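You operate a simulated robot arm through the tools that you are given. There is no shell and no other tool.

Carry out the task below with a simulated robot arm. There is one attempt and no reset: what you move stays moved.

## Task
Share out the jars on the bed. At the end: the jar labelled "hand cream" from the bed is in the beige wicker floor basket; the jar labelled "cedar" from the bed is on the blue plant saucer; the jar marked "blue" from the bed is in the beige wicker basket; the green filter (marked "0 h") from the bed stands on top of the purple soap; whatever was shut is shut again. Leave all else as you found it, and nothing knocked over. Set down upright: jar.

Only the result counts: the job must be done as asked and must still hold three seconds after the hand-in. Knocking over, shifting, dropping, spilling or breaking anything else fails it.

## Robot
A 7-joint arm with a two-finger parallel gripper, fixed in place. Base frame: the origin is at the foot of the arm, x ahead of it, y to its left, z up; the work surface is at about z = 0. Readings come in mm, degrees, newtons and seconds.
With the tool pointing down near the work surface it reaches from about 240 to 620 mm from the base axis. Its first joint turns from -66.0 to 66.0 degrees. Payload 2.6 kg.
Tool frame: the origin (TCP) lies between the finger pads and is the grasp point; the fingertips stand 30 mm ahead of it; z points along the fingers, y is the line along which they close. Largest opening 94 mm; finger width 28, thickness 10; the body of the gripper, 50 by 96 mm, starts 55 mm behind the TCP.
Orientation is that of the tool frame in the base frame, as a unit quaternion [x, y, z, w]. With the fingers straight down and closing along the base's y, the tool's x points along the base's -x, its y along +y and its z along -z.

## Interface
- The arm moves only by the tool servo_tool. Its argument "targets" is a list of rows, each an object of numbers (a shift or turn left out is 0, a gripper value left out holds the last): "x", "y", "z": the shift along the tool's x, y, z in m; "ax", "ay", "az": the turn, a rotation vector about the tool's x, y, z in degrees; "fingers": the finger opening in m, from 0 to 0.094. In form: [{"x": .., "y": .., "z": .., "ax": .., "ay": .., "az": .., "fingers": ..}, ...]. A call has 1 to 20 rows; each row is the pose to reach, as a shift and turn from the pose commanded when the call began, along the tool's axes at that moment. Rows are played at 5 a second. More than 50 mm and 8.6 degrees between two rows, or a gripper value outside its range, and nothing of the call is played. A pose out of reach is approached as far as the arm can. The call stops where the force on the tool passes 40 N (or 10 N more than at its start, if that is more) or the arm is blocked; 0.2 s more then pass. The fingers move at their own pace (about 72 mm/s each) and stop on an object; they squeeze with about 29 N. The grip force told is the motor's: it shows also when the fingers shut on nothing. Time passes only in rows, and 0.2 s behind the last, so rows that repeat a pose let the fingers close. It gives the time, the measured TCP pose, the force on the tool (base axes), the opening and the grip force at its end, in the units of the frame above (readings bear some noise), with the torque about the TCP (base axes, N m) and any sound that the robot's microphone picked up.
- Cameras (640 x 400 px; columns grow to the right, rows downward): "scene" is fixed at [6.3, 413, 558.2]; the picture's right is [-0.94, -0.34, 0.00], its down [-0.21, 0.59, -0.78] and it looks along [0.26, -0.73, -0.63] (base axes); focal length 214 px, centre (320, 200). "wrist" rides on the gripper at [76, 14, -102] in the tool frame; the picture's right is [-0.18, 0.98, 0.00], its down [-0.75, -0.14, -0.64] and it looks along [-0.63, -0.12, 0.77] (tool axes); focal length 243 px, centre (320, 200). There is no depth. A picture from a camera that has moved, and an enlarged one, comes with that camera's place and axes in the base frame and with its lens. The place of the scene camera against the robot may be out by one fixed shift of up to 12 mm in any direction.
- capture(camera): a new picture of that camera. No time passes.
- enlarge(camera, box): a new picture of the part [left, top, right, bottom] of that camera's present view, enlarged. No time passes.
- sign_off(): hands the job in; it is judged then, once.

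Places have to be worked out from the pictures, the camera data and where the tool is seen. Open the gripper and draw the arm clear of the work before you hand the job in, unless the task says otherwise.

The tools are called by a JSON object that holds its "api" and its "payload". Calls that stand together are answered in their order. servo_tool: Moves the arm, as the interface text tells. Its arguments: {"type":"object","properties":{"targets":{"type":"array","items":{"type":"object","properties":{"x":{"type":"number"},"y":{"type":"number"},"z":{"type":"number"},"ax":{"type":"number"},"ay":{"type":"number"},"az":{"type":"number"},"fingers":{"type":"number"}}}}},"required":["targets"]} The other tools are called the same way: capture (camera) takes a picture; enlarge (camera, box) takes an enlarged picture of a part of a camera's view; sign_off () hands the job in.

At the start:

```text
clock: 0.0
ee_pos: [352.8, 77.0, 406.8]
ee_rot: [0.0, 1.0, -0.001, 0.001]
ft_force: [0.6, 0.9, -0.2]
moment: [0.02, 0.04, -0.02]
finger_gap: 94.1
grip_force: 0.0
```

scene: 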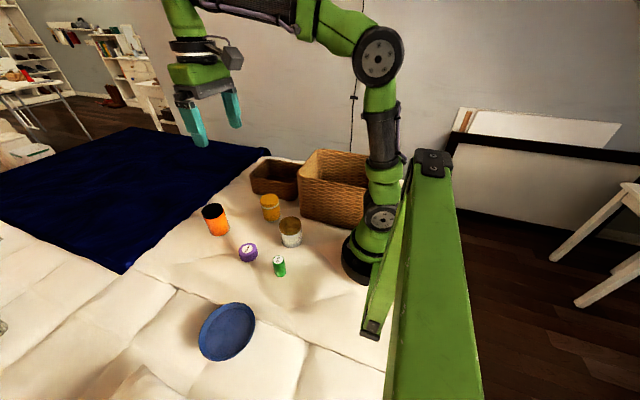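
wrist: 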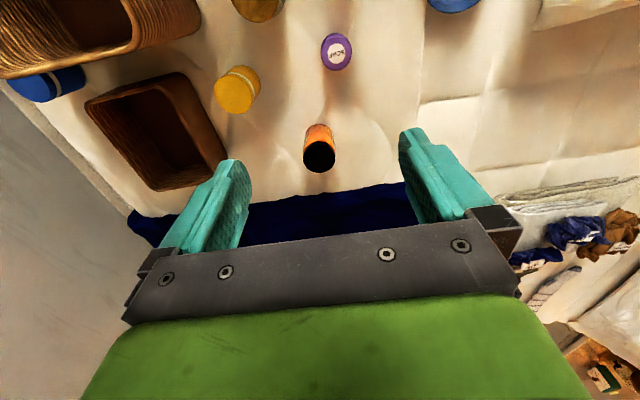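

I start by looking closer at the objects on the bed, to read labels and judge their places.

{"api": "enlarge", "payload": {"camera": "scene", "box": [190, 140, 390, 290]}}

{"api": "enlarge", "payload": {"camera": "wrist", "box": [200, 0, 500, 190]}}

{"api": "enlarge", "payload": {"camera": "wrist", "box": [0, 0, 240, 200]}}

{"api": "enlarge", "payload": {"camera": "scene", "box": [180, 190, 320, 290]}}

```text
2.67 times, centred on (290, 215) of scene
camera zoom: at [6.3, 413.0, 558.2], right [-0.94, -0.34, 0.0], down [-0.21, 0.59, -0.78], along [0.26, -0.73, -0.63], focal length 572 px, centre (400, 160)
```

zoom: 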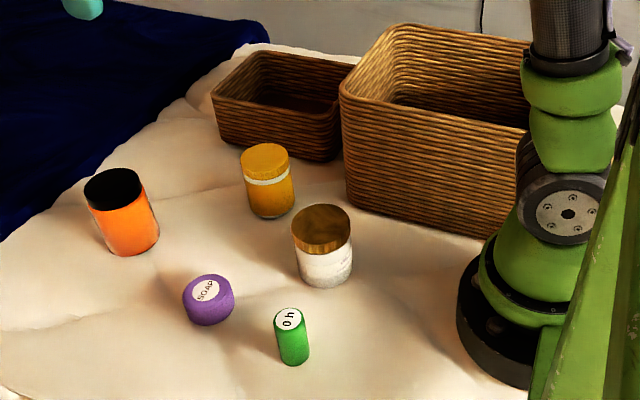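

```text
2.11 times, centred on (350, 95) of wrist
camera zoom: at [274.8, 91.4, 508.9], right [0.18, 0.98, 0.0], down [0.75, -0.14, 0.64], along [0.63, -0.12, -0.77], focal length 511 px, centre (257, 421)
```

zoom: 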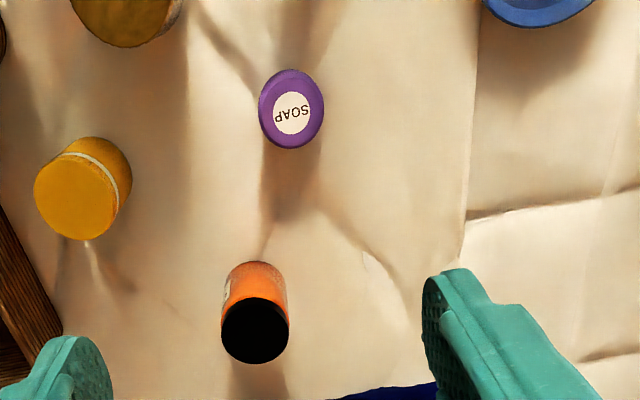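

```text
2.00 times, centred on (120, 100) of wrist
camera zoom: at [274.8, 91.4, 508.9], right [0.18, 0.98, 0.0], down [0.75, -0.14, 0.64], along [0.63, -0.12, -0.77], focal length 485 px, centre (720, 400)
```

zoom: 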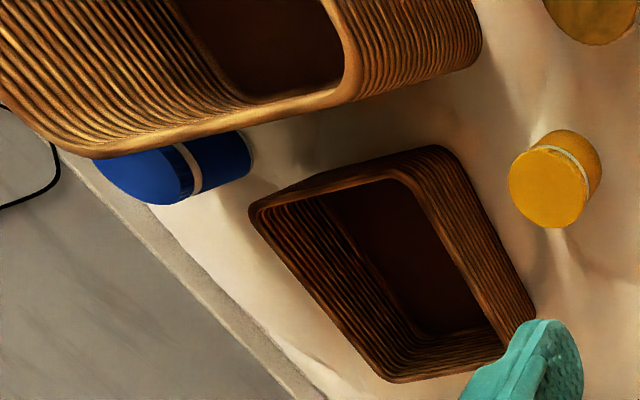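

```text
4.00 times, centred on (250, 240) of scene
camera zoom: at [6.3, 413.0, 558.2], right [-0.94, -0.34, 0.0], down [-0.21, 0.59, -0.78], along [0.26, -0.73, -0.63], focal length 858 px, centre (600, 40)
```

zoom: 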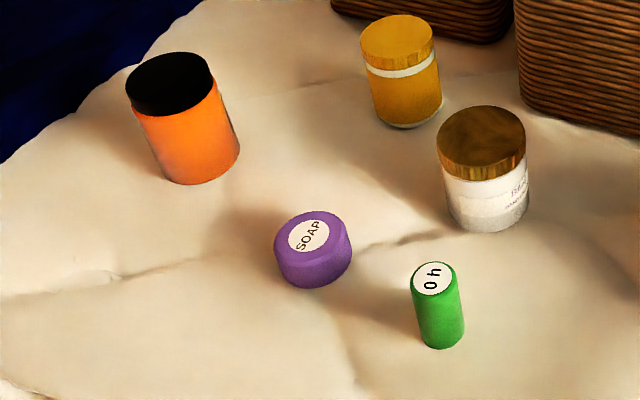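

I enlarge each jar and the baskets further to read the labels and compare colours.

{"api": "enlarge", "payload": {"camera": "scene", "box": [270, 210, 310, 250]}}

{"api": "enlarge", "payload": {"camera": "scene", "box": [195, 195, 240, 240]}}

{"api": "enlarge", "payload": {"camera": "scene", "box": [240, 140, 370, 225]}}

{"api": "enlarge", "payload": {"camera": "scene", "box": [180, 280, 280, 380]}}

{"api": "enlarge", "payload": {"camera": "wrist", "box": [290, 110, 350, 180]}}

{"api": "enlarge", "payload": {"camera": "wrist", "box": [0, 50, 110, 120]}}

```text
10.00 times, centred on (290, 230) of scene
camera zoom: at [6.3, 413.0, 558.2], right [-0.94, -0.34, 0.0], down [-0.21, 0.59, -0.78], along [0.26, -0.73, -0.63], focal length 2145 px, centre (620, -100)
```

zoom: 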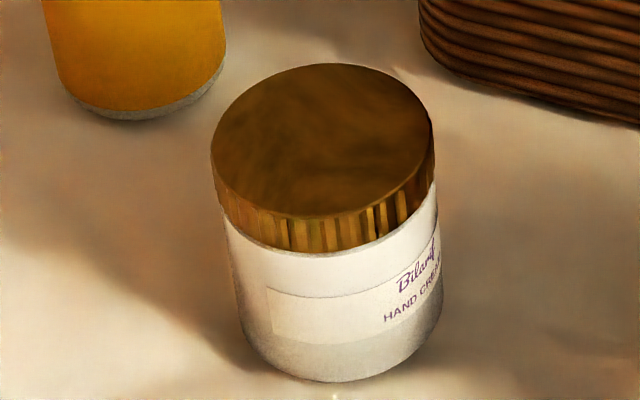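

```text
8.89 times, centred on (218, 218) of scene
camera zoom: at [6.3, 413.0, 558.2], right [-0.94, -0.34, 0.0], down [-0.21, 0.59, -0.78], along [0.26, -0.73, -0.63], focal length 1906 px, centre (1231, 44)
```

zoom: 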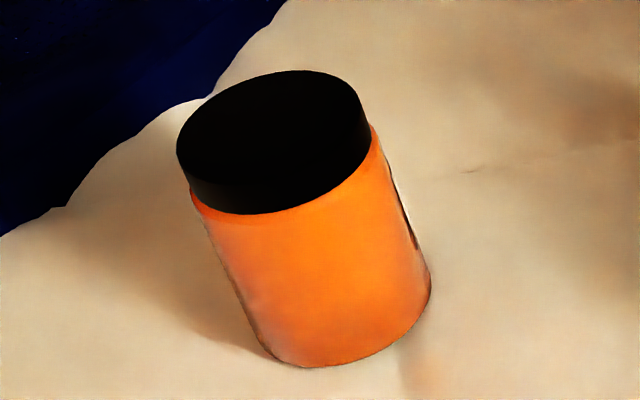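

```text
4.71 times, centred on (305, 182) of scene
camera zoom: at [6.3, 413.0, 558.2], right [-0.94, -0.34, 0.0], down [-0.21, 0.59, -0.78], along [0.26, -0.73, -0.63], focal length 1009 px, centre (391, 282)
```

zoom: 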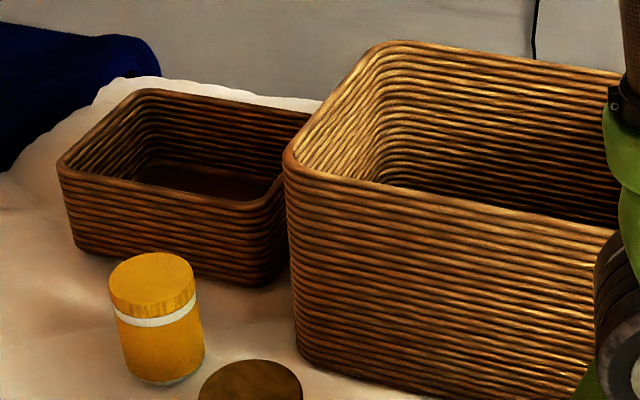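

```text
4.00 times, centred on (230, 330) of scene
camera zoom: at [6.3, 413.0, 558.2], right [-0.94, -0.34, 0.0], down [-0.21, 0.59, -0.78], along [0.26, -0.73, -0.63], focal length 858 px, centre (680, -320)
```

zoom: 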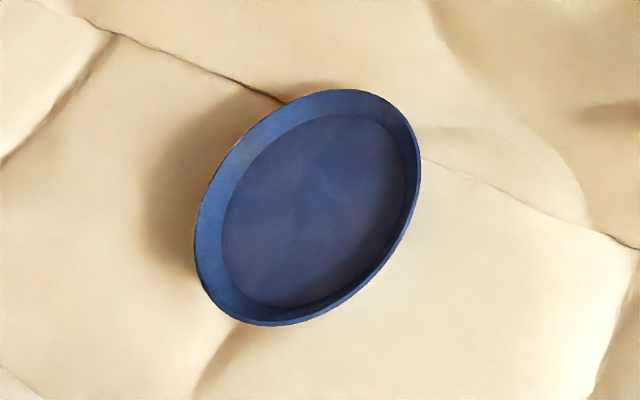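

```text
5.71 times, centred on (320, 145) of wrist
camera zoom: at [274.8, 91.4, 508.9], right [0.18, 0.98, 0.0], down [0.75, -0.14, 0.64], along [0.63, -0.12, -0.77], focal length 1386 px, centre (320, 514)
```

zoom: 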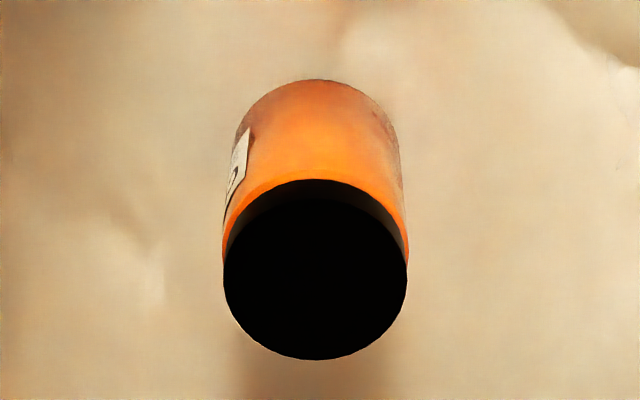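

```text
5.71 times, centred on (55, 85) of wrist
camera zoom: at [274.8, 91.4, 508.9], right [0.18, 0.98, 0.0], down [0.75, -0.14, 0.64], along [0.63, -0.12, -0.77], focal length 1386 px, centre (1834, 857)
```

zoom: 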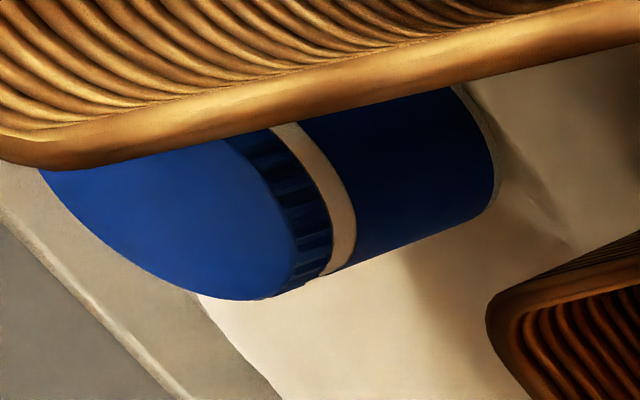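

The white jar is "hand cream"; the orange jar has a label on its far (-y) side and the yellow and blue jars still need reading. I move the wrist camera to the -y side of the orange jar, yawed 90°, to read its label.

{"api": "servo_tool", "payload": {"targets": [{"x": -0.0115, "y": -0.0155, "z": 0.0, "az": -7.5}, {"x": -0.023, "y": -0.031, "z": 0.015, "az": -15}, {"x": -0.0345, "y": -0.0465, "z": 0.03, "az": -22.5}, {"x": -0.046, "y": -0.062, "z": 0.05, "az": -30}, {"x": -0.0575, "y": -0.0775, "z": 0.07, "az": -37.5}, {"x": -0.069, "y": -0.093, "z": 0.09, "az": -45}, {"x": -0.0805, "y": -0.1085, "z": 0.11, "az": -52.5}, {"x": -0.092, "y": -0.124, "z": 0.13, "az": -60}, {"x": -0.1035, "y": -0.1395, "z": 0.15, "az": -67.5}, {"x": -0.115, "y": -0.155, "z": 0.17, "az": -75}, {"x": -0.126, "y": -0.17, "z": 0.19, "az": -82.5}, {"x": -0.137, "y": -0.186, "z": 0.2, "az": -90}]}}

{"api": "capture", "payload": {"camera": "wrist"}}

{"api": "capture", "payload": {"camera": "scene"}}

```text
clock: 2.6
ee_pos: [491.4, -110.9, 205.9]
ee_rot: [0.708, -0.706, 0.0, 0.001]
ft_force: [-0.6, -0.7, -0.4]
moment: [0.01, 0.01, 0.02]
finger_gap: 94.1
grip_force: 0.0
```

```text
taken
camera wrist: at [474.9, -185.6, 308.4], right [-0.98, 0.18, 0.0], down [0.14, 0.75, 0.64], along [0.12, 0.63, -0.77], focal length 243 px, centre (320, 200)
```

wrist: 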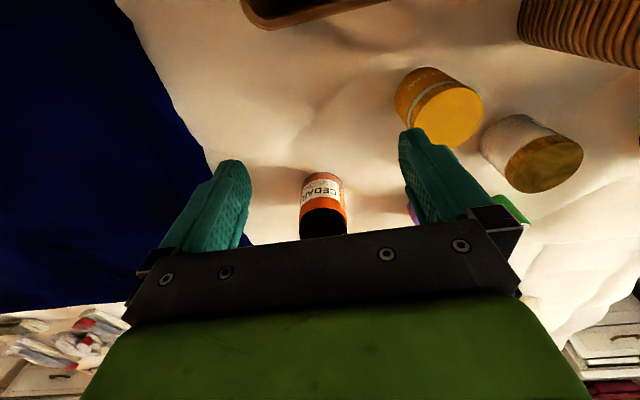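

```text
taken
```

scene: 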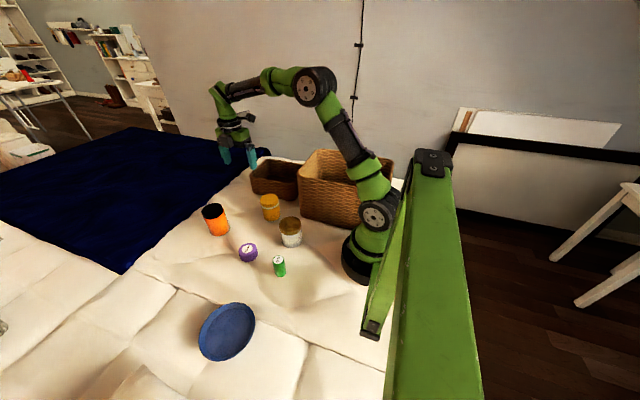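

The orange jar reads "CEDAR". I enlarge the yellow jar from this side.

{"api": "enlarge", "payload": {"camera": "wrist", "box": [380, 50, 600, 200]}}

{"api": "enlarge", "payload": {"camera": "wrist", "box": [280, 150, 370, 240]}}

```text
2.67 times, centred on (490, 125) of wrist
camera zoom: at [474.9, -185.6, 308.4], right [-0.98, 0.18, 0.0], down [0.14, 0.75, 0.64], along [0.12, 0.63, -0.77], focal length 647 px, centre (-133, 400)
```

zoom: 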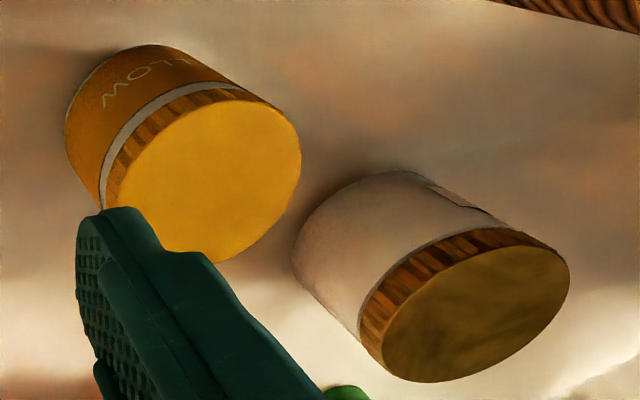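

```text
4.44 times, centred on (325, 195) of wrist
camera zoom: at [474.9, -185.6, 308.4], right [-0.98, 0.18, 0.0], down [0.14, 0.75, 0.64], along [0.12, 0.63, -0.77], focal length 1078 px, centre (298, 222)
```

zoom: 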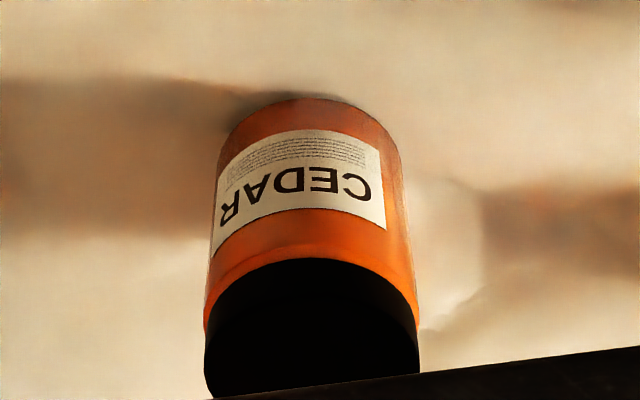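

The yellow jar reads "YELLOW", so the blue jar behind the large basket should be the one marked "blue". I now raise the arm and turn the camera toward the baskets and the blue jar.

{"api": "servo_tool", "payload": {"targets": [{"x": 0.0, "y": 0.0, "z": -0.03, "az": 8}, {"x": 0.0, "y": 0.01, "z": -0.06, "az": 16}, {"x": 0.0, "y": 0.02, "z": -0.09, "az": 24}, {"x": 0.0, "y": 0.03, "z": -0.12, "az": 32}, {"x": 0.005, "y": 0.04, "z": -0.15, "az": 40}, {"x": 0.01, "y": 0.055, "z": -0.18, "az": 48}, {"x": 0.015, "y": 0.07, "z": -0.2, "az": 56}, {"x": 0.02, "y": 0.085, "z": -0.214, "az": 64}, {"x": 0.02, "y": 0.1, "z": -0.214, "az": 72}, {"x": 0.02, "y": 0.11, "z": -0.214, "az": 80}, {"x": 0.02, "y": 0.115, "z": -0.214, "az": 88}, {"x": 0.02, "y": 0.13, "z": -0.214, "az": 96}, {"x": 0.02, "y": 0.145, "z": -0.214, "az": 104}, {"x": 0.025, "y": 0.16, "z": -0.214, "az": 112}, {"x": 0.03, "y": 0.175, "z": -0.214, "az": 120}, {"x": 0.03, "y": 0.19, "z": -0.214, "az": 128}, {"x": 0.035, "y": 0.205, "z": -0.214, "az": 136}, {"x": 0.039, "y": 0.22, "z": -0.214, "az": 144}, {"x": 0.039, "y": 0.231, "z": -0.214, "az": 150}]}}

{"api": "capture", "payload": {"camera": "wrist"}}

{"api": "capture", "payload": {"camera": "scene"}}

```text
clock: 6.6
ee_pos: [259.1, -148.5, 420.2]
ee_rot: [0.501, 0.865, 0.0, 0.0]
ft_force: [-0.8, -0.1, -0.1]
moment: [0.01, 0.05, 0.03]
finger_gap: 93.7
grip_force: 0.0
```

```text
taken
camera wrist: at [231.5, -74.8, 522.6], right [0.94, 0.33, 0.0], down [0.25, -0.72, 0.64], along [0.21, -0.61, -0.77], focal length 243 px, centre (320, 200)
```

wrist: 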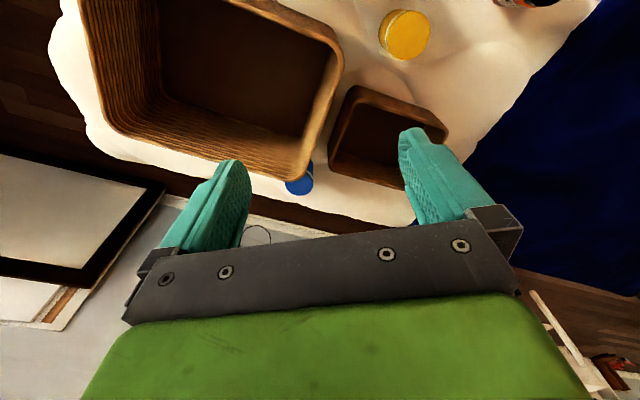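

```text
taken
```

scene: 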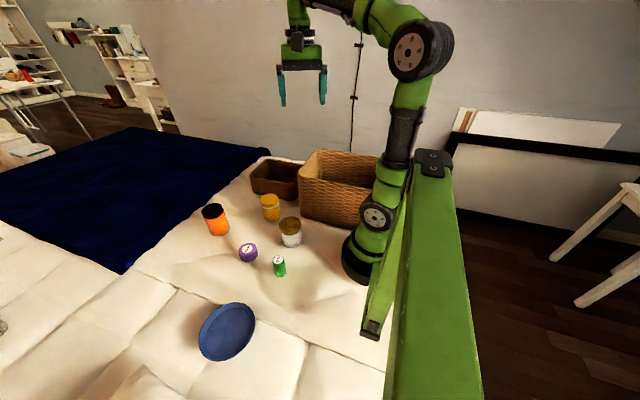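

The blue jar stands just behind the large basket's corner. I enlarge this view to compare the two baskets' colours and contents.

{"api": "enlarge", "payload": {"camera": "wrist", "box": [240, 60, 460, 200]}}

{"api": "enlarge", "payload": {"camera": "wrist", "box": [40, 0, 360, 200]}}

{"api": "enlarge", "payload": {"camera": "scene", "box": [240, 140, 390, 240]}}

```text
2.86 times, centred on (350, 130) of wrist
camera zoom: at [231.5, -74.8, 522.6], right [0.94, 0.33, 0.0], down [0.25, -0.72, 0.64], along [0.21, -0.61, -0.77], focal length 693 px, centre (234, 400)
```

zoom: 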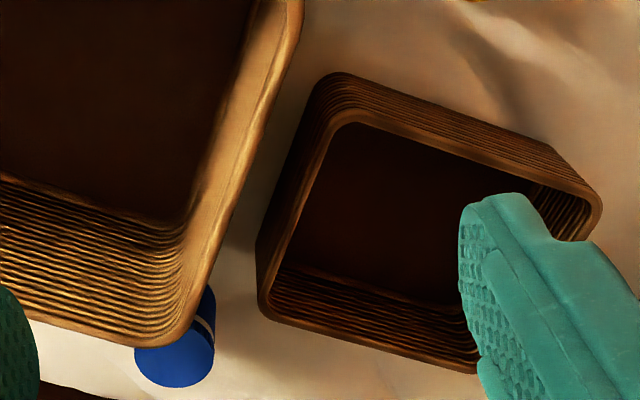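

```text
2.00 times, centred on (200, 100) of wrist
camera zoom: at [231.5, -74.8, 522.6], right [0.94, 0.33, 0.0], down [0.25, -0.72, 0.64], along [0.21, -0.61, -0.77], focal length 485 px, centre (560, 400)
```

zoom: 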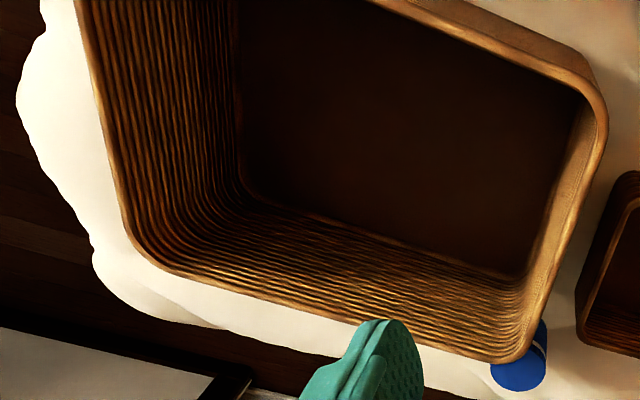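

```text
4.00 times, centred on (315, 190) of scene
camera zoom: at [6.3, 413.0, 558.2], right [-0.94, -0.34, 0.0], down [-0.21, 0.59, -0.78], along [0.26, -0.73, -0.63], focal length 858 px, centre (340, 240)
```

zoom: 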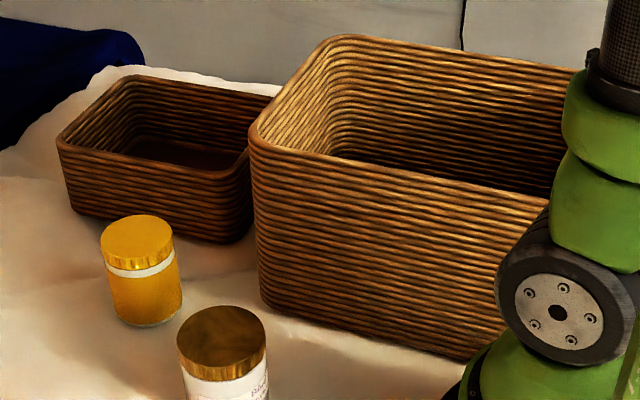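

Two baskets: a large tan one and a smaller, darker one; I want to be sure which is "beige", so I bring the camera closer over the small basket and the gap between them.

{"api": "servo_tool", "payload": {"targets": [{"x": -0.02, "y": 0.02, "z": 0.01, "az": 0}, {"x": -0.04, "y": 0.04, "z": 0.02}, {"x": -0.06, "y": 0.06, "z": 0.03}, {"x": -0.08, "y": 0.08, "z": 0.04}, {"x": -0.09, "y": 0.1, "z": 0.05}]}}

{"api": "capture", "payload": {"camera": "wrist"}}

```text
clock: 7.8
ee_pos: [392.2, -176.3, 371.0]
ee_rot: [0.5, 0.866, 0.001, 0.001]
ft_force: [0.7, -0.1, -0.2]
moment: [0.01, -0.01, 0.04]
finger_gap: 93.9
grip_force: 0.0
```

```text
taken
camera wrist: at [363.6, -103.5, 473.0], right [0.94, 0.33, 0.0], down [0.25, -0.72, 0.64], along [0.21, -0.61, -0.77], focal length 243 px, centre (320, 200)
```

wrist: 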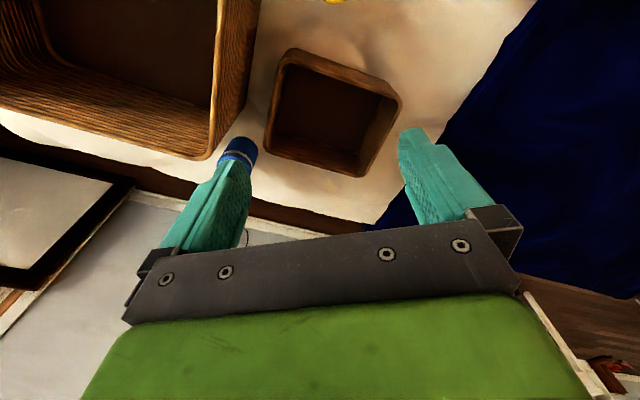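

{"api": "enlarge", "payload": {"camera": "wrist", "box": [140, 10, 420, 190]}}

```text
2.22 times, centred on (280, 100) of wrist
camera zoom: at [363.6, -103.5, 473.0], right [0.94, 0.33, 0.0], down [0.25, -0.72, 0.64], along [0.21, -0.61, -0.77], focal length 539 px, centre (409, 422)
```

zoom: 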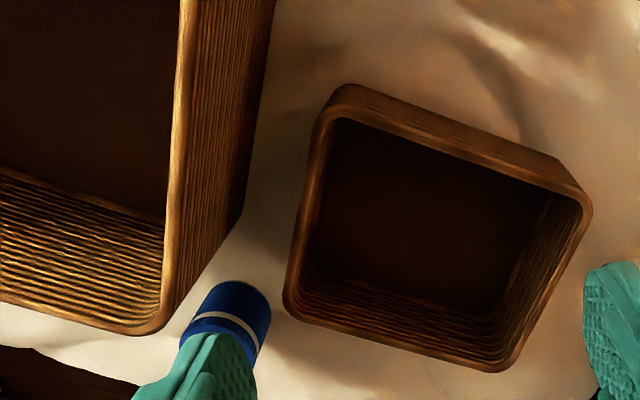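

I zoom in on rim patches of both baskets beside the bed cloth to compare colour under like light.

{"api": "enlarge", "payload": {"camera": "wrist", "box": [330, 60, 410, 120]}}

{"api": "enlarge", "payload": {"camera": "wrist", "box": [170, 110, 290, 180]}}

{"api": "enlarge", "payload": {"camera": "wrist", "box": [310, 130, 400, 200]}}

{"api": "enlarge", "payload": {"camera": "scene", "box": [245, 150, 325, 200]}}

```text
6.67 times, centred on (370, 90) of wrist
camera zoom: at [363.6, -103.5, 473.0], right [0.94, 0.33, 0.0], down [0.25, -0.72, 0.64], along [0.21, -0.61, -0.77], focal length 1618 px, centre (-13, 933)
```

zoom: 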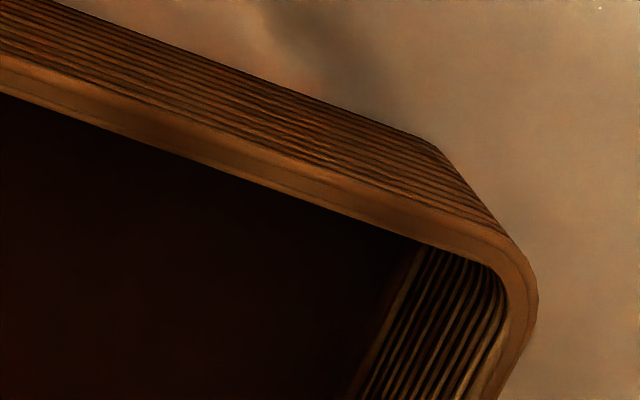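

```text
5.33 times, centred on (230, 145) of wrist
camera zoom: at [363.6, -103.5, 473.0], right [0.94, 0.33, 0.0], down [0.25, -0.72, 0.64], along [0.21, -0.61, -0.77], focal length 1294 px, centre (800, 493)
```

zoom: 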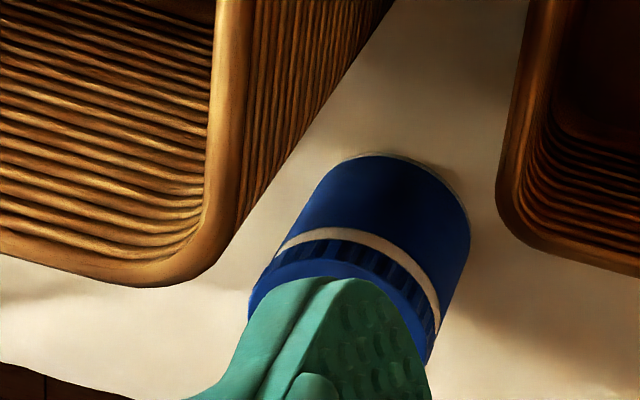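

```text
5.71 times, centred on (355, 165) of wrist
camera zoom: at [363.6, -103.5, 473.0], right [0.94, 0.33, 0.0], down [0.25, -0.72, 0.64], along [0.21, -0.61, -0.77], focal length 1386 px, centre (120, 400)
```

zoom: 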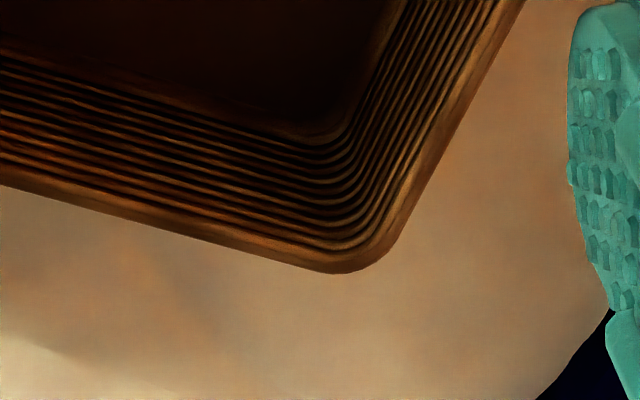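

```text
8.00 times, centred on (285, 175) of scene
camera zoom: at [6.3, 413.0, 558.2], right [-0.94, -0.34, 0.0], down [-0.21, 0.59, -0.78], along [0.26, -0.73, -0.63], focal length 1716 px, centre (600, 400)
```

zoom: 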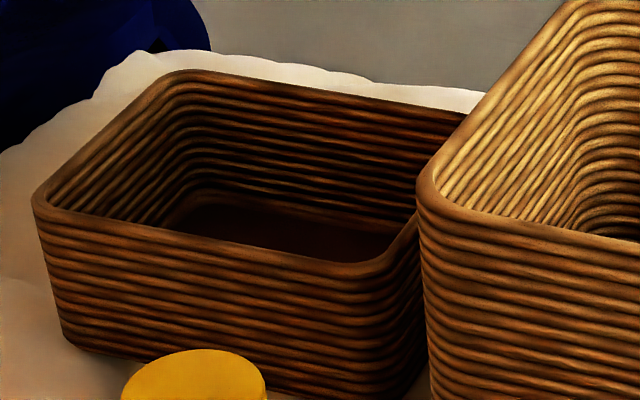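

I zoom tightly into the same-facing (+y) walls and rims of both baskets in the fixed scene view to compare colour.

{"api": "enlarge", "payload": {"camera": "scene", "box": [250, 172, 266, 182]}}

{"api": "enlarge", "payload": {"camera": "scene", "box": [290, 175, 306, 185]}}

{"api": "enlarge", "payload": {"camera": "scene", "box": [296, 168, 312, 178]}}

```text
16.00 times, centred on (258, 177) of scene
camera zoom: at [6.3, 413.0, 558.2], right [-0.94, -0.34, 0.0], down [-0.21, 0.59, -0.78], along [0.26, -0.73, -0.63], focal length 3432 px, centre (1312, 568)
```

zoom: 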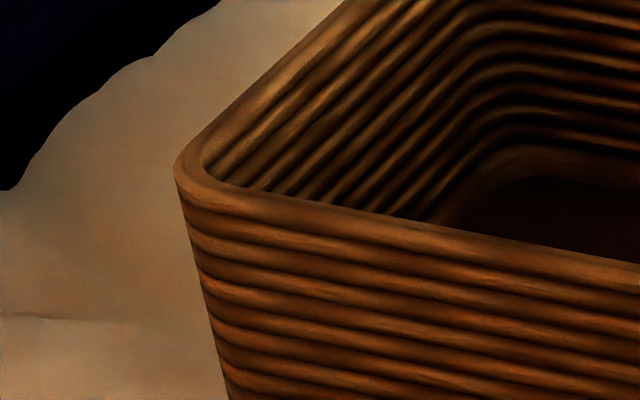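

```text
16.00 times, centred on (298, 180) of scene
camera zoom: at [6.3, 413.0, 558.2], right [-0.94, -0.34, 0.0], down [-0.21, 0.59, -0.78], along [0.26, -0.73, -0.63], focal length 3432 px, centre (672, 520)
```

zoom: 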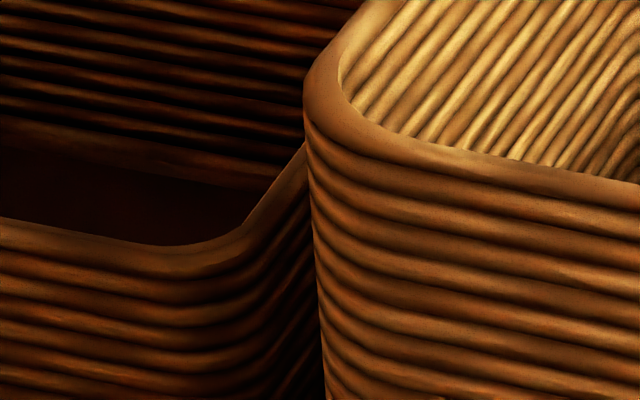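

```text
16.00 times, centred on (304, 173) of scene
camera zoom: at [6.3, 413.0, 558.2], right [-0.94, -0.34, 0.0], down [-0.21, 0.59, -0.78], along [0.26, -0.73, -0.63], focal length 3432 px, centre (576, 632)
```

zoom: 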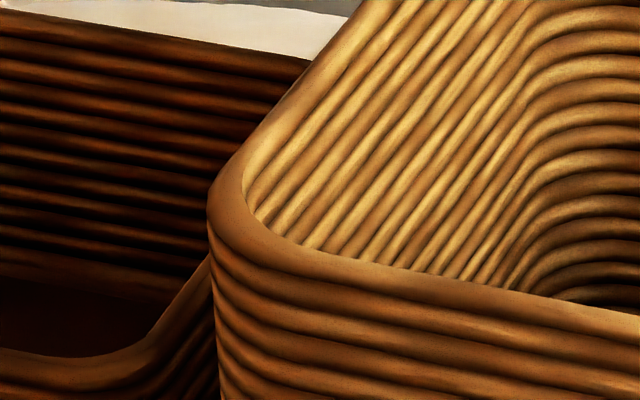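

Rim colours relative to the locally shadowed cloth match, and the wicker is the same; so I take the large one as the "beige wicker floor basket" and the small one as the "beige wicker basket". Now I go over the green filter (about (235,120)) to locate it precisely.

{"api": "servo_tool", "payload": {"targets": [{"x": 0.035, "y": 0.002, "z": 0.0, "az": -6.5}, {"x": 0.07, "y": 0.004, "z": 0.0, "az": -13}, {"x": 0.105, "y": 0.006, "z": 0.0, "az": -19.5}, {"x": 0.14, "y": 0.008, "z": 0.0, "az": -26}, {"x": 0.175, "y": 0.01, "z": 0.01, "az": -32.5}, {"x": 0.21, "y": 0.012, "z": 0.03, "az": -39}, {"x": 0.25, "y": 0.014, "z": 0.05, "az": -45.5}, {"x": 0.29, "y": 0.017, "z": 0.07, "az": -52}, {"x": 0.3285, "y": 0.0197, "z": 0.1, "az": -60}, {"x": 0.3285, "y": 0.0197, "z": 0.14, "az": -60}, {"x": 0.3285, "y": 0.0197, "z": 0.171, "az": -60}]}}

{"api": "capture", "payload": {"camera": "wrist"}}

{"api": "capture", "payload": {"camera": "scene"}}

```text
clock: 10.2
ee_pos: [243.2, 118.6, 198.3]
ee_rot: [0.0, 1.0, 0.0, 0.0]
ft_force: [-0.2, -0.1, -0.8]
moment: [-0.02, 0.02, 0.01]
finger_gap: 94.2
grip_force: 0.0
```

```text
taken
camera wrist: at [165.4, 132.1, 301.1], right [0.18, 0.98, 0.0], down [0.75, -0.14, 0.64], along [0.63, -0.12, -0.77], focal length 243 px, centre (320, 200)
```

wrist: 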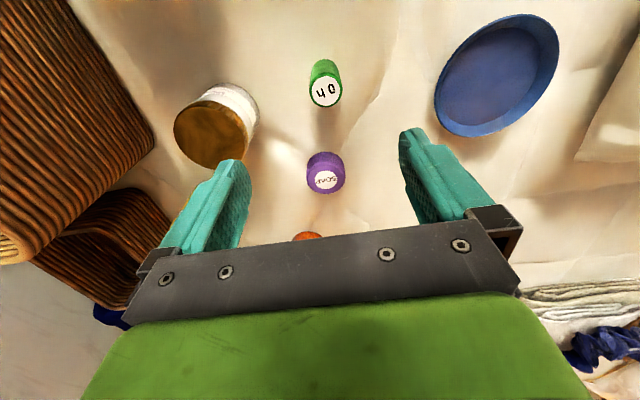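

```text
taken
```

scene: 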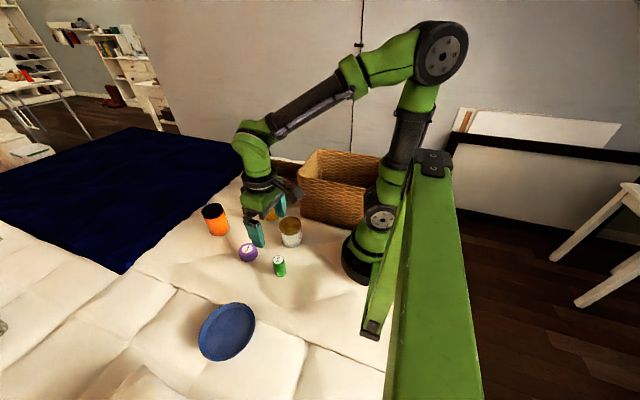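

The filter, soap, hand-cream jar and saucer are all in view; I enlarge for precise pixel measurement.

{"api": "enlarge", "payload": {"camera": "wrist", "box": [280, 40, 376, 100]}}

{"api": "enlarge", "payload": {"camera": "wrist", "box": [280, 140, 376, 200]}}

{"api": "enlarge", "payload": {"camera": "wrist", "box": [160, 70, 288, 150]}}

{"api": "enlarge", "payload": {"camera": "wrist", "box": [420, 0, 580, 100]}}

```text
6.67 times, centred on (328, 70) of wrist
camera zoom: at [165.4, 132.1, 301.1], right [0.18, 0.98, 0.0], down [0.75, -0.14, 0.64], along [0.63, -0.12, -0.77], focal length 1618 px, centre (267, 1067)
```

zoom: 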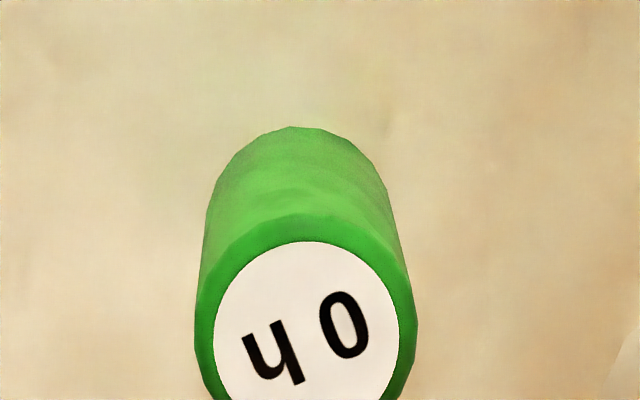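

```text
6.67 times, centred on (328, 170) of wrist
camera zoom: at [165.4, 132.1, 301.1], right [0.18, 0.98, 0.0], down [0.75, -0.14, 0.64], along [0.63, -0.12, -0.77], focal length 1618 px, centre (267, 400)
```

zoom: 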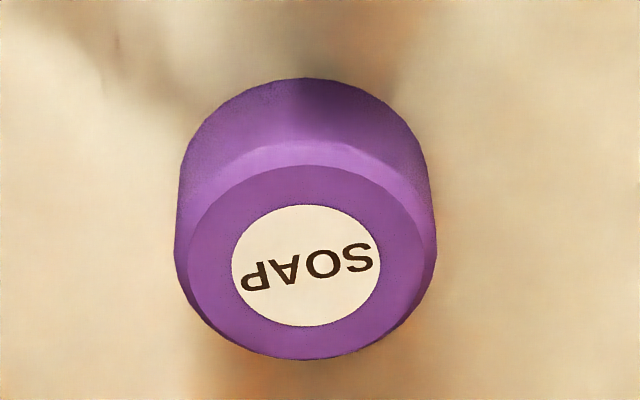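

```text
5.00 times, centred on (224, 110) of wrist
camera zoom: at [165.4, 132.1, 301.1], right [0.18, 0.98, 0.0], down [0.75, -0.14, 0.64], along [0.63, -0.12, -0.77], focal length 1213 px, centre (800, 650)
```

zoom: 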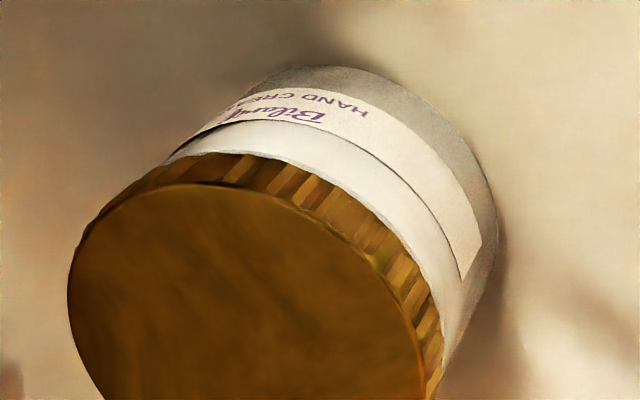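

```text
4.00 times, centred on (500, 50) of wrist
camera zoom: at [165.4, 132.1, 301.1], right [0.18, 0.98, 0.0], down [0.75, -0.14, 0.64], along [0.63, -0.12, -0.77], focal length 970 px, centre (-400, 800)
```

zoom: 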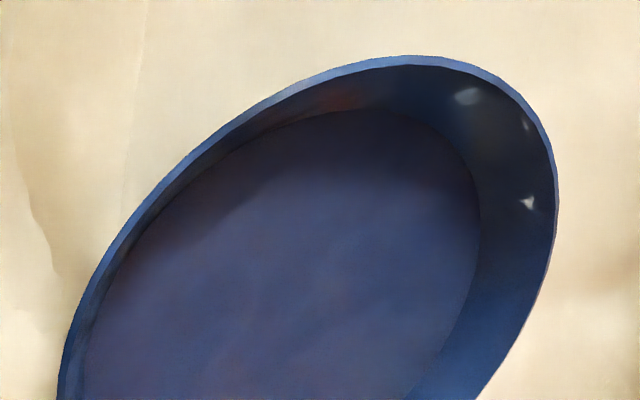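

The filter is at about (232,125), ~57 mm tall and 31 mm wide; the soap is at about (354,104), ~30 mm tall. I align over the filter and descend part-way to check.

{"api": "servo_tool", "payload": {"targets": [{"x": 0.0115, "y": 0.007, "z": 0.03}, {"x": 0.0115, "y": 0.007, "z": 0.065}, {"x": 0.0115, "y": 0.007, "z": 0.099}, {"x": 0.0115, "y": 0.007, "z": 0.099}]}}

{"api": "capture", "payload": {"camera": "wrist"}}

{"api": "enlarge", "payload": {"camera": "scene", "box": [220, 200, 340, 290]}}

```text
clock: 11.2
ee_pos: [233.1, 126.1, 99.4]
ee_rot: [0.001, 1.0, -0.001, 0.0]
ft_force: [0.1, -1.0, 0.2]
moment: [-0.02, 0.06, -0.02]
finger_gap: 94.0
grip_force: 0.1
```

```text
taken
camera wrist: at [154.7, 139.9, 201.9], right [0.18, 0.98, 0.0], down [0.75, -0.14, 0.64], along [0.63, -0.12, -0.77], focal length 243 px, centre (320, 200)
```

wrist: 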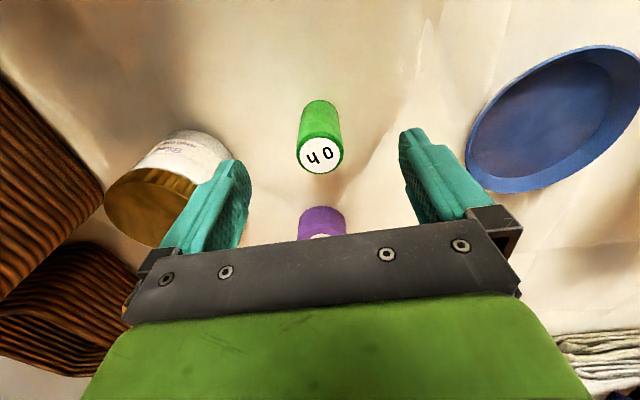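

```text
4.44 times, centred on (280, 245) of scene
camera zoom: at [6.3, 413.0, 558.2], right [-0.94, -0.34, 0.0], down [-0.21, 0.59, -0.78], along [0.26, -0.73, -0.63], focal length 953 px, centre (498, 0)
```

zoom: 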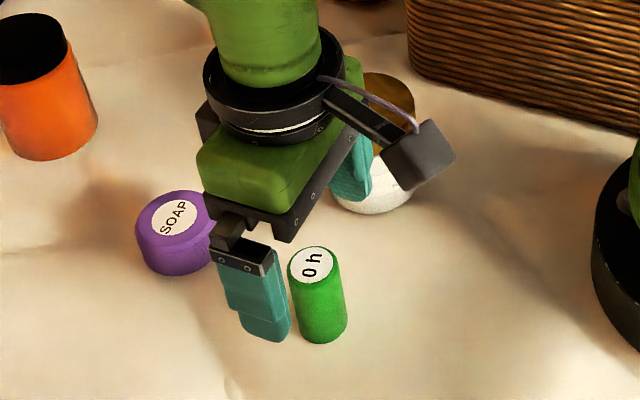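

The filter is centred between the fingers; I enlarge to fine-tune the fore-aft alignment.

{"api": "enlarge", "payload": {"camera": "wrist", "box": [272, 90, 368, 180]}}

```text
4.44 times, centred on (320, 135) of wrist
camera zoom: at [154.7, 139.9, 201.9], right [0.18, 0.98, 0.0], down [0.75, -0.14, 0.64], along [0.63, -0.12, -0.77], focal length 1078 px, centre (320, 489)
```

zoom: 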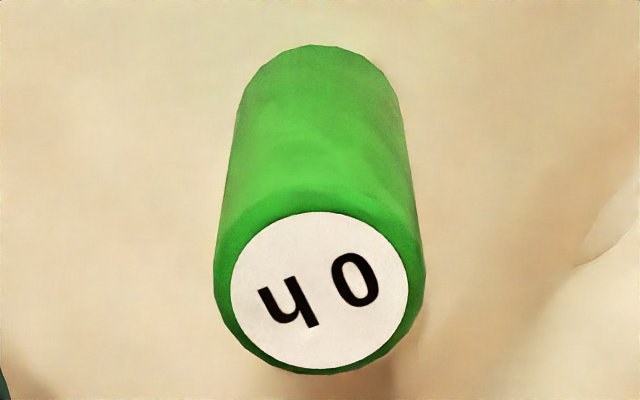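

Filter centre is about 2 mm further out than the tool axis, top at ~60 mm. I shift 2 mm, descend to z=40 and close.

{"api": "servo_tool", "payload": {"targets": [{"x": -0.002, "z": 0.03}, {"x": -0.002, "z": 0.06}, {"x": -0.002, "z": 0.06}, {"x": -0.002, "z": 0.06, "fingers": 0.05}, {"x": -0.002, "z": 0.06, "fingers": 0.02}, {"x": -0.002, "z": 0.06, "fingers": 0.02}, {"x": -0.002, "z": 0.06, "fingers": 0.02}]}}

```text
clock: 12.8
ee_pos: [234.7, 125.5, 39.7]
ee_rot: [0.001, 1.0, 0.001, 0.0]
ft_force: [-0.3, -0.3, 0.5]
moment: [0.02, -0.01, -0.01]
finger_gap: 31.0
grip_force: 29.8
```

The filter is held (31.0 mm). I lift it and carry it over the soap, staying high, then look.

{"api": "servo_tool", "payload": {"targets": [{"z": -0.02}, {"z": -0.05}, {"z": -0.08}, {"x": -0.03, "y": -0.005, "z": -0.08}, {"x": -0.06, "y": -0.01, "z": -0.08}, {"x": -0.09, "y": -0.015, "z": -0.08}, {"x": -0.121, "y": -0.0205, "z": -0.08}, {"x": -0.121, "y": -0.0205, "z": -0.08}]}}

{"api": "capture", "payload": {"camera": "wrist"}}

{"api": "enlarge", "payload": {"camera": "scene", "box": [200, 190, 300, 280]}}

```text
clock: 14.6
ee_pos: [355.4, 104.7, 121.7]
ee_rot: [0.0, 1.0, 0.0, 0.0]
ft_force: [0.6, -0.5, -0.1]
moment: [-0.02, 0.02, -0.02]
finger_gap: 19.8
grip_force: 0.1
```

```text
taken
camera wrist: at [277.5, 118.8, 223.6], right [0.18, 0.98, 0.0], down [0.75, -0.14, 0.64], along [0.63, -0.12, -0.77], focal length 243 px, centre (320, 200)
```

wrist: 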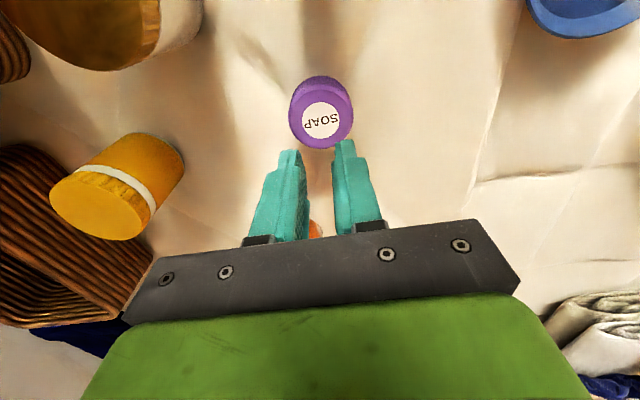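

```text
4.44 times, centred on (250, 235) of scene
camera zoom: at [6.3, 413.0, 558.2], right [-0.94, -0.34, 0.0], down [-0.21, 0.59, -0.78], along [0.26, -0.73, -0.63], focal length 953 px, centre (631, 44)
```

zoom: 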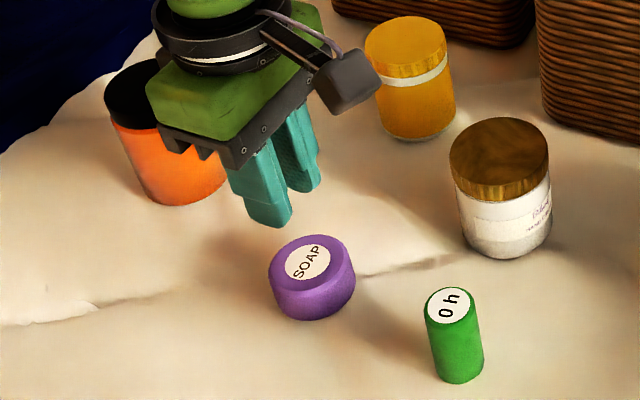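

The filter slipped out of the grip during the lift (gap fell to 19.8) but still stands at its place. While here, I measure the soap precisely, then go back and grip more carefully.

{"api": "enlarge", "payload": {"camera": "wrist", "box": [272, 60, 368, 160]}}

{"api": "enlarge", "payload": {"camera": "scene", "box": [260, 245, 300, 285]}}

```text
4.00 times, centred on (320, 110) of wrist
camera zoom: at [277.5, 118.8, 223.6], right [0.18, 0.98, 0.0], down [0.75, -0.14, 0.64], along [0.63, -0.12, -0.77], focal length 970 px, centre (320, 560)
```

zoom: 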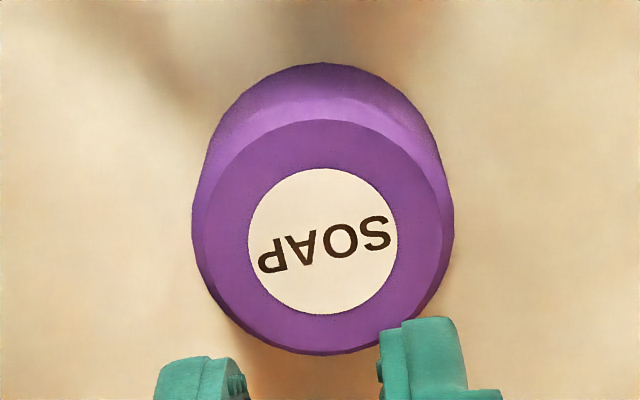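

```text
10.00 times, centred on (280, 265) of scene
camera zoom: at [6.3, 413.0, 558.2], right [-0.94, -0.34, 0.0], down [-0.21, 0.59, -0.78], along [0.26, -0.73, -0.63], focal length 2145 px, centre (720, -450)
```

zoom: 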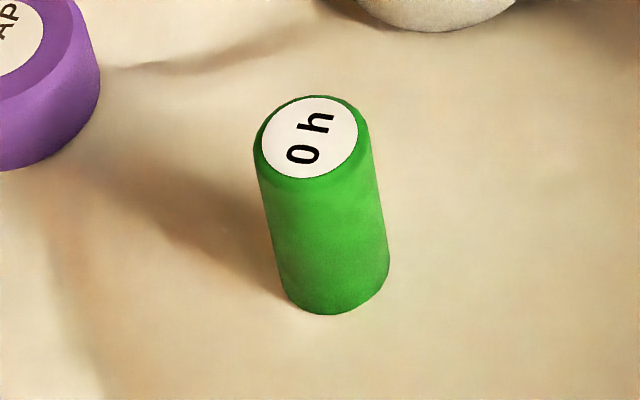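

Soap centre is at (355,104.4), top ~29 mm. I go back over the filter with open fingers, descend and grip again with a full close command, then lift only 10 mm slowly to test.

{"api": "servo_tool", "payload": {"targets": [{"fingers": 0.07}, {"x": 0.04, "y": 0.007, "fingers": 0.07}, {"x": 0.08, "y": 0.014, "fingers": 0.07}, {"x": 0.121, "y": 0.0205, "fingers": 0.07}, {"x": 0.121, "y": 0.0205, "z": 0.0}, {"x": 0.121, "y": 0.0205, "z": 0.04}, {"x": 0.121, "y": 0.0205, "z": 0.083}, {"x": 0.121, "y": 0.0205, "z": 0.083}, {"x": 0.121, "y": 0.0205, "z": 0.083, "fingers": 0.0}, {"x": 0.121, "y": 0.0205, "z": 0.083, "fingers": 0.0}, {"x": 0.121, "y": 0.0205, "z": 0.083, "fingers": 0.0}, {"x": 0.121, "y": 0.0205, "z": 0.083, "fingers": 0.0}]}}

{"api": "servo_tool", "payload": {"targets": [{"z": -0.002}, {"z": -0.004}, {"z": -0.006}, {"z": -0.008}, {"z": -0.01}]}}

{"api": "enlarge", "payload": {"camera": "scene", "box": [250, 230, 310, 290]}}

```text
clock: 17.2
ee_pos: [235.4, 126.9, 37.4]
ee_rot: [0.0, 1.0, 0.0, 0.0]
ft_force: [0.3, -0.9, -0.5]
moment: [0.03, 0.0, 0.0]
finger_gap: 30.7
grip_force: 29.4
```

```text
clock: 18.4
ee_pos: [233.7, 125.2, 47.2]
ee_rot: [0.0, 1.0, 0.0, 0.0]
ft_force: [-0.5, -0.3, -1.0]
moment: [-0.01, -0.02, 0.0]
finger_gap: 31.0
grip_force: 28.6
```

```text
6.67 times, centred on (280, 260) of scene
camera zoom: at [6.3, 413.0, 558.2], right [-0.94, -0.34, 0.0], down [-0.21, 0.59, -0.78], along [0.26, -0.73, -0.63], focal length 1430 px, centre (587, -200)
```

zoom: 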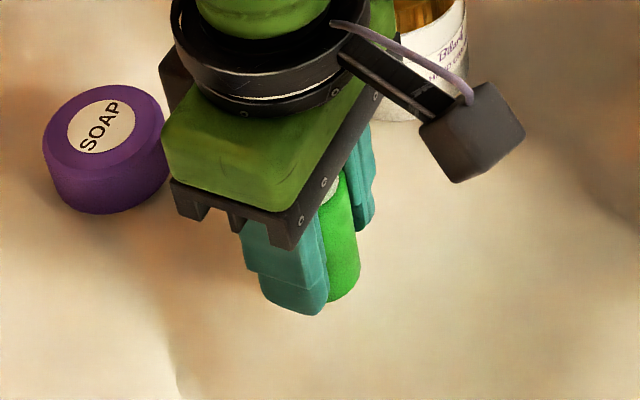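

The filter bottom now sits above the bed line, so it lifted with the slow move. I continue slowly upward and watch the gap.

{"api": "servo_tool", "payload": {"targets": [{"z": -0.005}, {"z": -0.01}, {"z": -0.015}, {"z": -0.02}, {"z": -0.025}, {"z": -0.03}, {"z": -0.035}, {"z": -0.04}]}}

{"api": "enlarge", "payload": {"camera": "scene", "box": [250, 230, 310, 290]}}

```text
clock: 20.2
ee_pos: [232.6, 124.8, 87.8]
ee_rot: [0.0, 1.0, 0.0, 0.0]
ft_force: [-0.1, 0.4, -0.3]
moment: [0.0, 0.0, -0.01]
finger_gap: 30.9
grip_force: 28.4
```

```text
6.67 times, centred on (280, 260) of scene
camera zoom: at [6.3, 413.0, 558.2], right [-0.94, -0.34, 0.0], down [-0.21, 0.59, -0.78], along [0.26, -0.73, -0.63], focal length 1430 px, centre (587, -200)
```

zoom: 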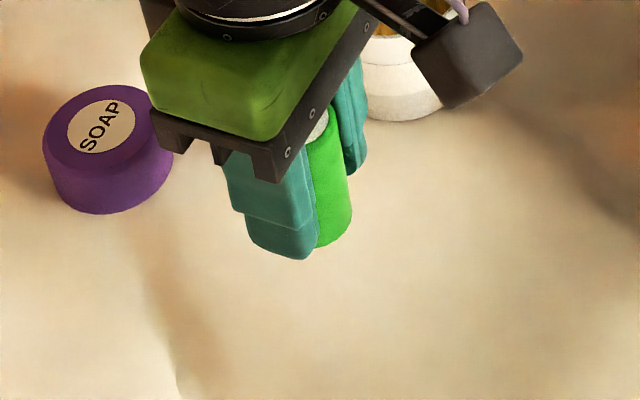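

Held firmly at slow speed, so fast accelerations cause slip. I carry it gently over the soap with ramped steps.

{"api": "servo_tool", "payload": {"targets": [{"x": -0.003, "y": -0.0005}, {"x": -0.008, "y": -0.0014}, {"x": -0.015, "y": -0.0026}, {"x": -0.024, "y": -0.0041}, {"x": -0.034, "y": -0.0058}, {"x": -0.044, "y": -0.0075}, {"x": -0.054, "y": -0.0092}, {"x": -0.064, "y": -0.0109}, {"x": -0.074, "y": -0.0126}, {"x": -0.084, "y": -0.0143}, {"x": -0.094, "y": -0.016}, {"x": -0.103, "y": -0.0176}, {"x": -0.11, "y": -0.0188}, {"x": -0.1155, "y": -0.0198}, {"x": -0.119, "y": -0.0203}, {"x": -0.1205, "y": -0.0206}, {"x": -0.1205, "y": -0.0206}]}}

{"api": "capture", "payload": {"camera": "wrist"}}

{"api": "enlarge", "payload": {"camera": "scene", "box": [215, 215, 285, 275]}}

```text
clock: 23.8
ee_pos: [354.5, 104.4, 87.5]
ee_rot: [0.001, 1.0, 0.0, 0.0]
ft_force: [-0.4, 0.3, -0.8]
moment: [0.02, 0.01, -0.03]
finger_gap: 30.8
grip_force: 28.9
```

```text
taken
camera wrist: at [276.3, 119.0, 190.1], right [0.18, 0.98, 0.0], down [0.75, -0.14, 0.64], along [0.63, -0.12, -0.77], focal length 243 px, centre (320, 200)
```

wrist: 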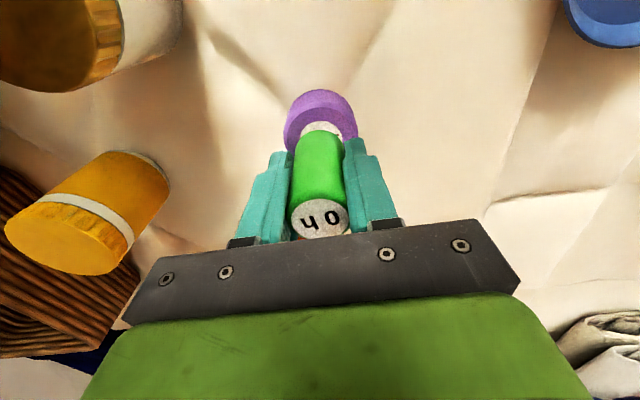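

```text
6.67 times, centred on (250, 245) of scene
camera zoom: at [6.3, 413.0, 558.2], right [-0.94, -0.34, 0.0], down [-0.21, 0.59, -0.78], along [0.26, -0.73, -0.63], focal length 1430 px, centre (787, -100)
```

zoom: 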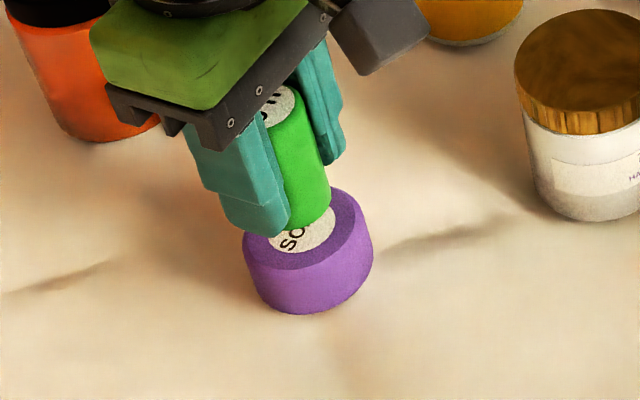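

Filter is above the soap and upright; I enlarge the wrist view to check centring before lowering.

{"api": "enlarge", "payload": {"camera": "wrist", "box": [256, 80, 384, 240]}}

```text
2.50 times, centred on (320, 160) of wrist
camera zoom: at [276.3, 119.0, 190.1], right [0.18, 0.98, 0.0], down [0.75, -0.14, 0.64], along [0.63, -0.12, -0.77], focal length 606 px, centre (320, 300)
```

zoom: 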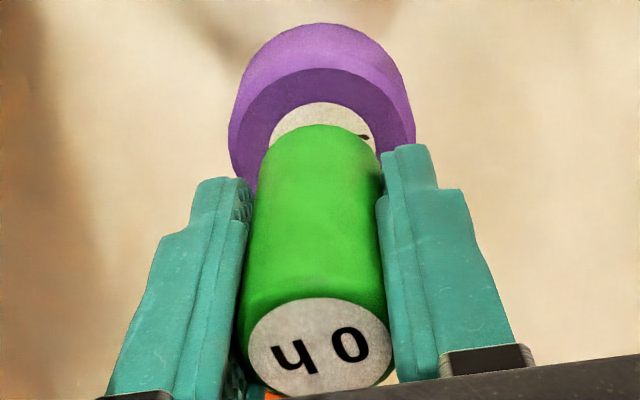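

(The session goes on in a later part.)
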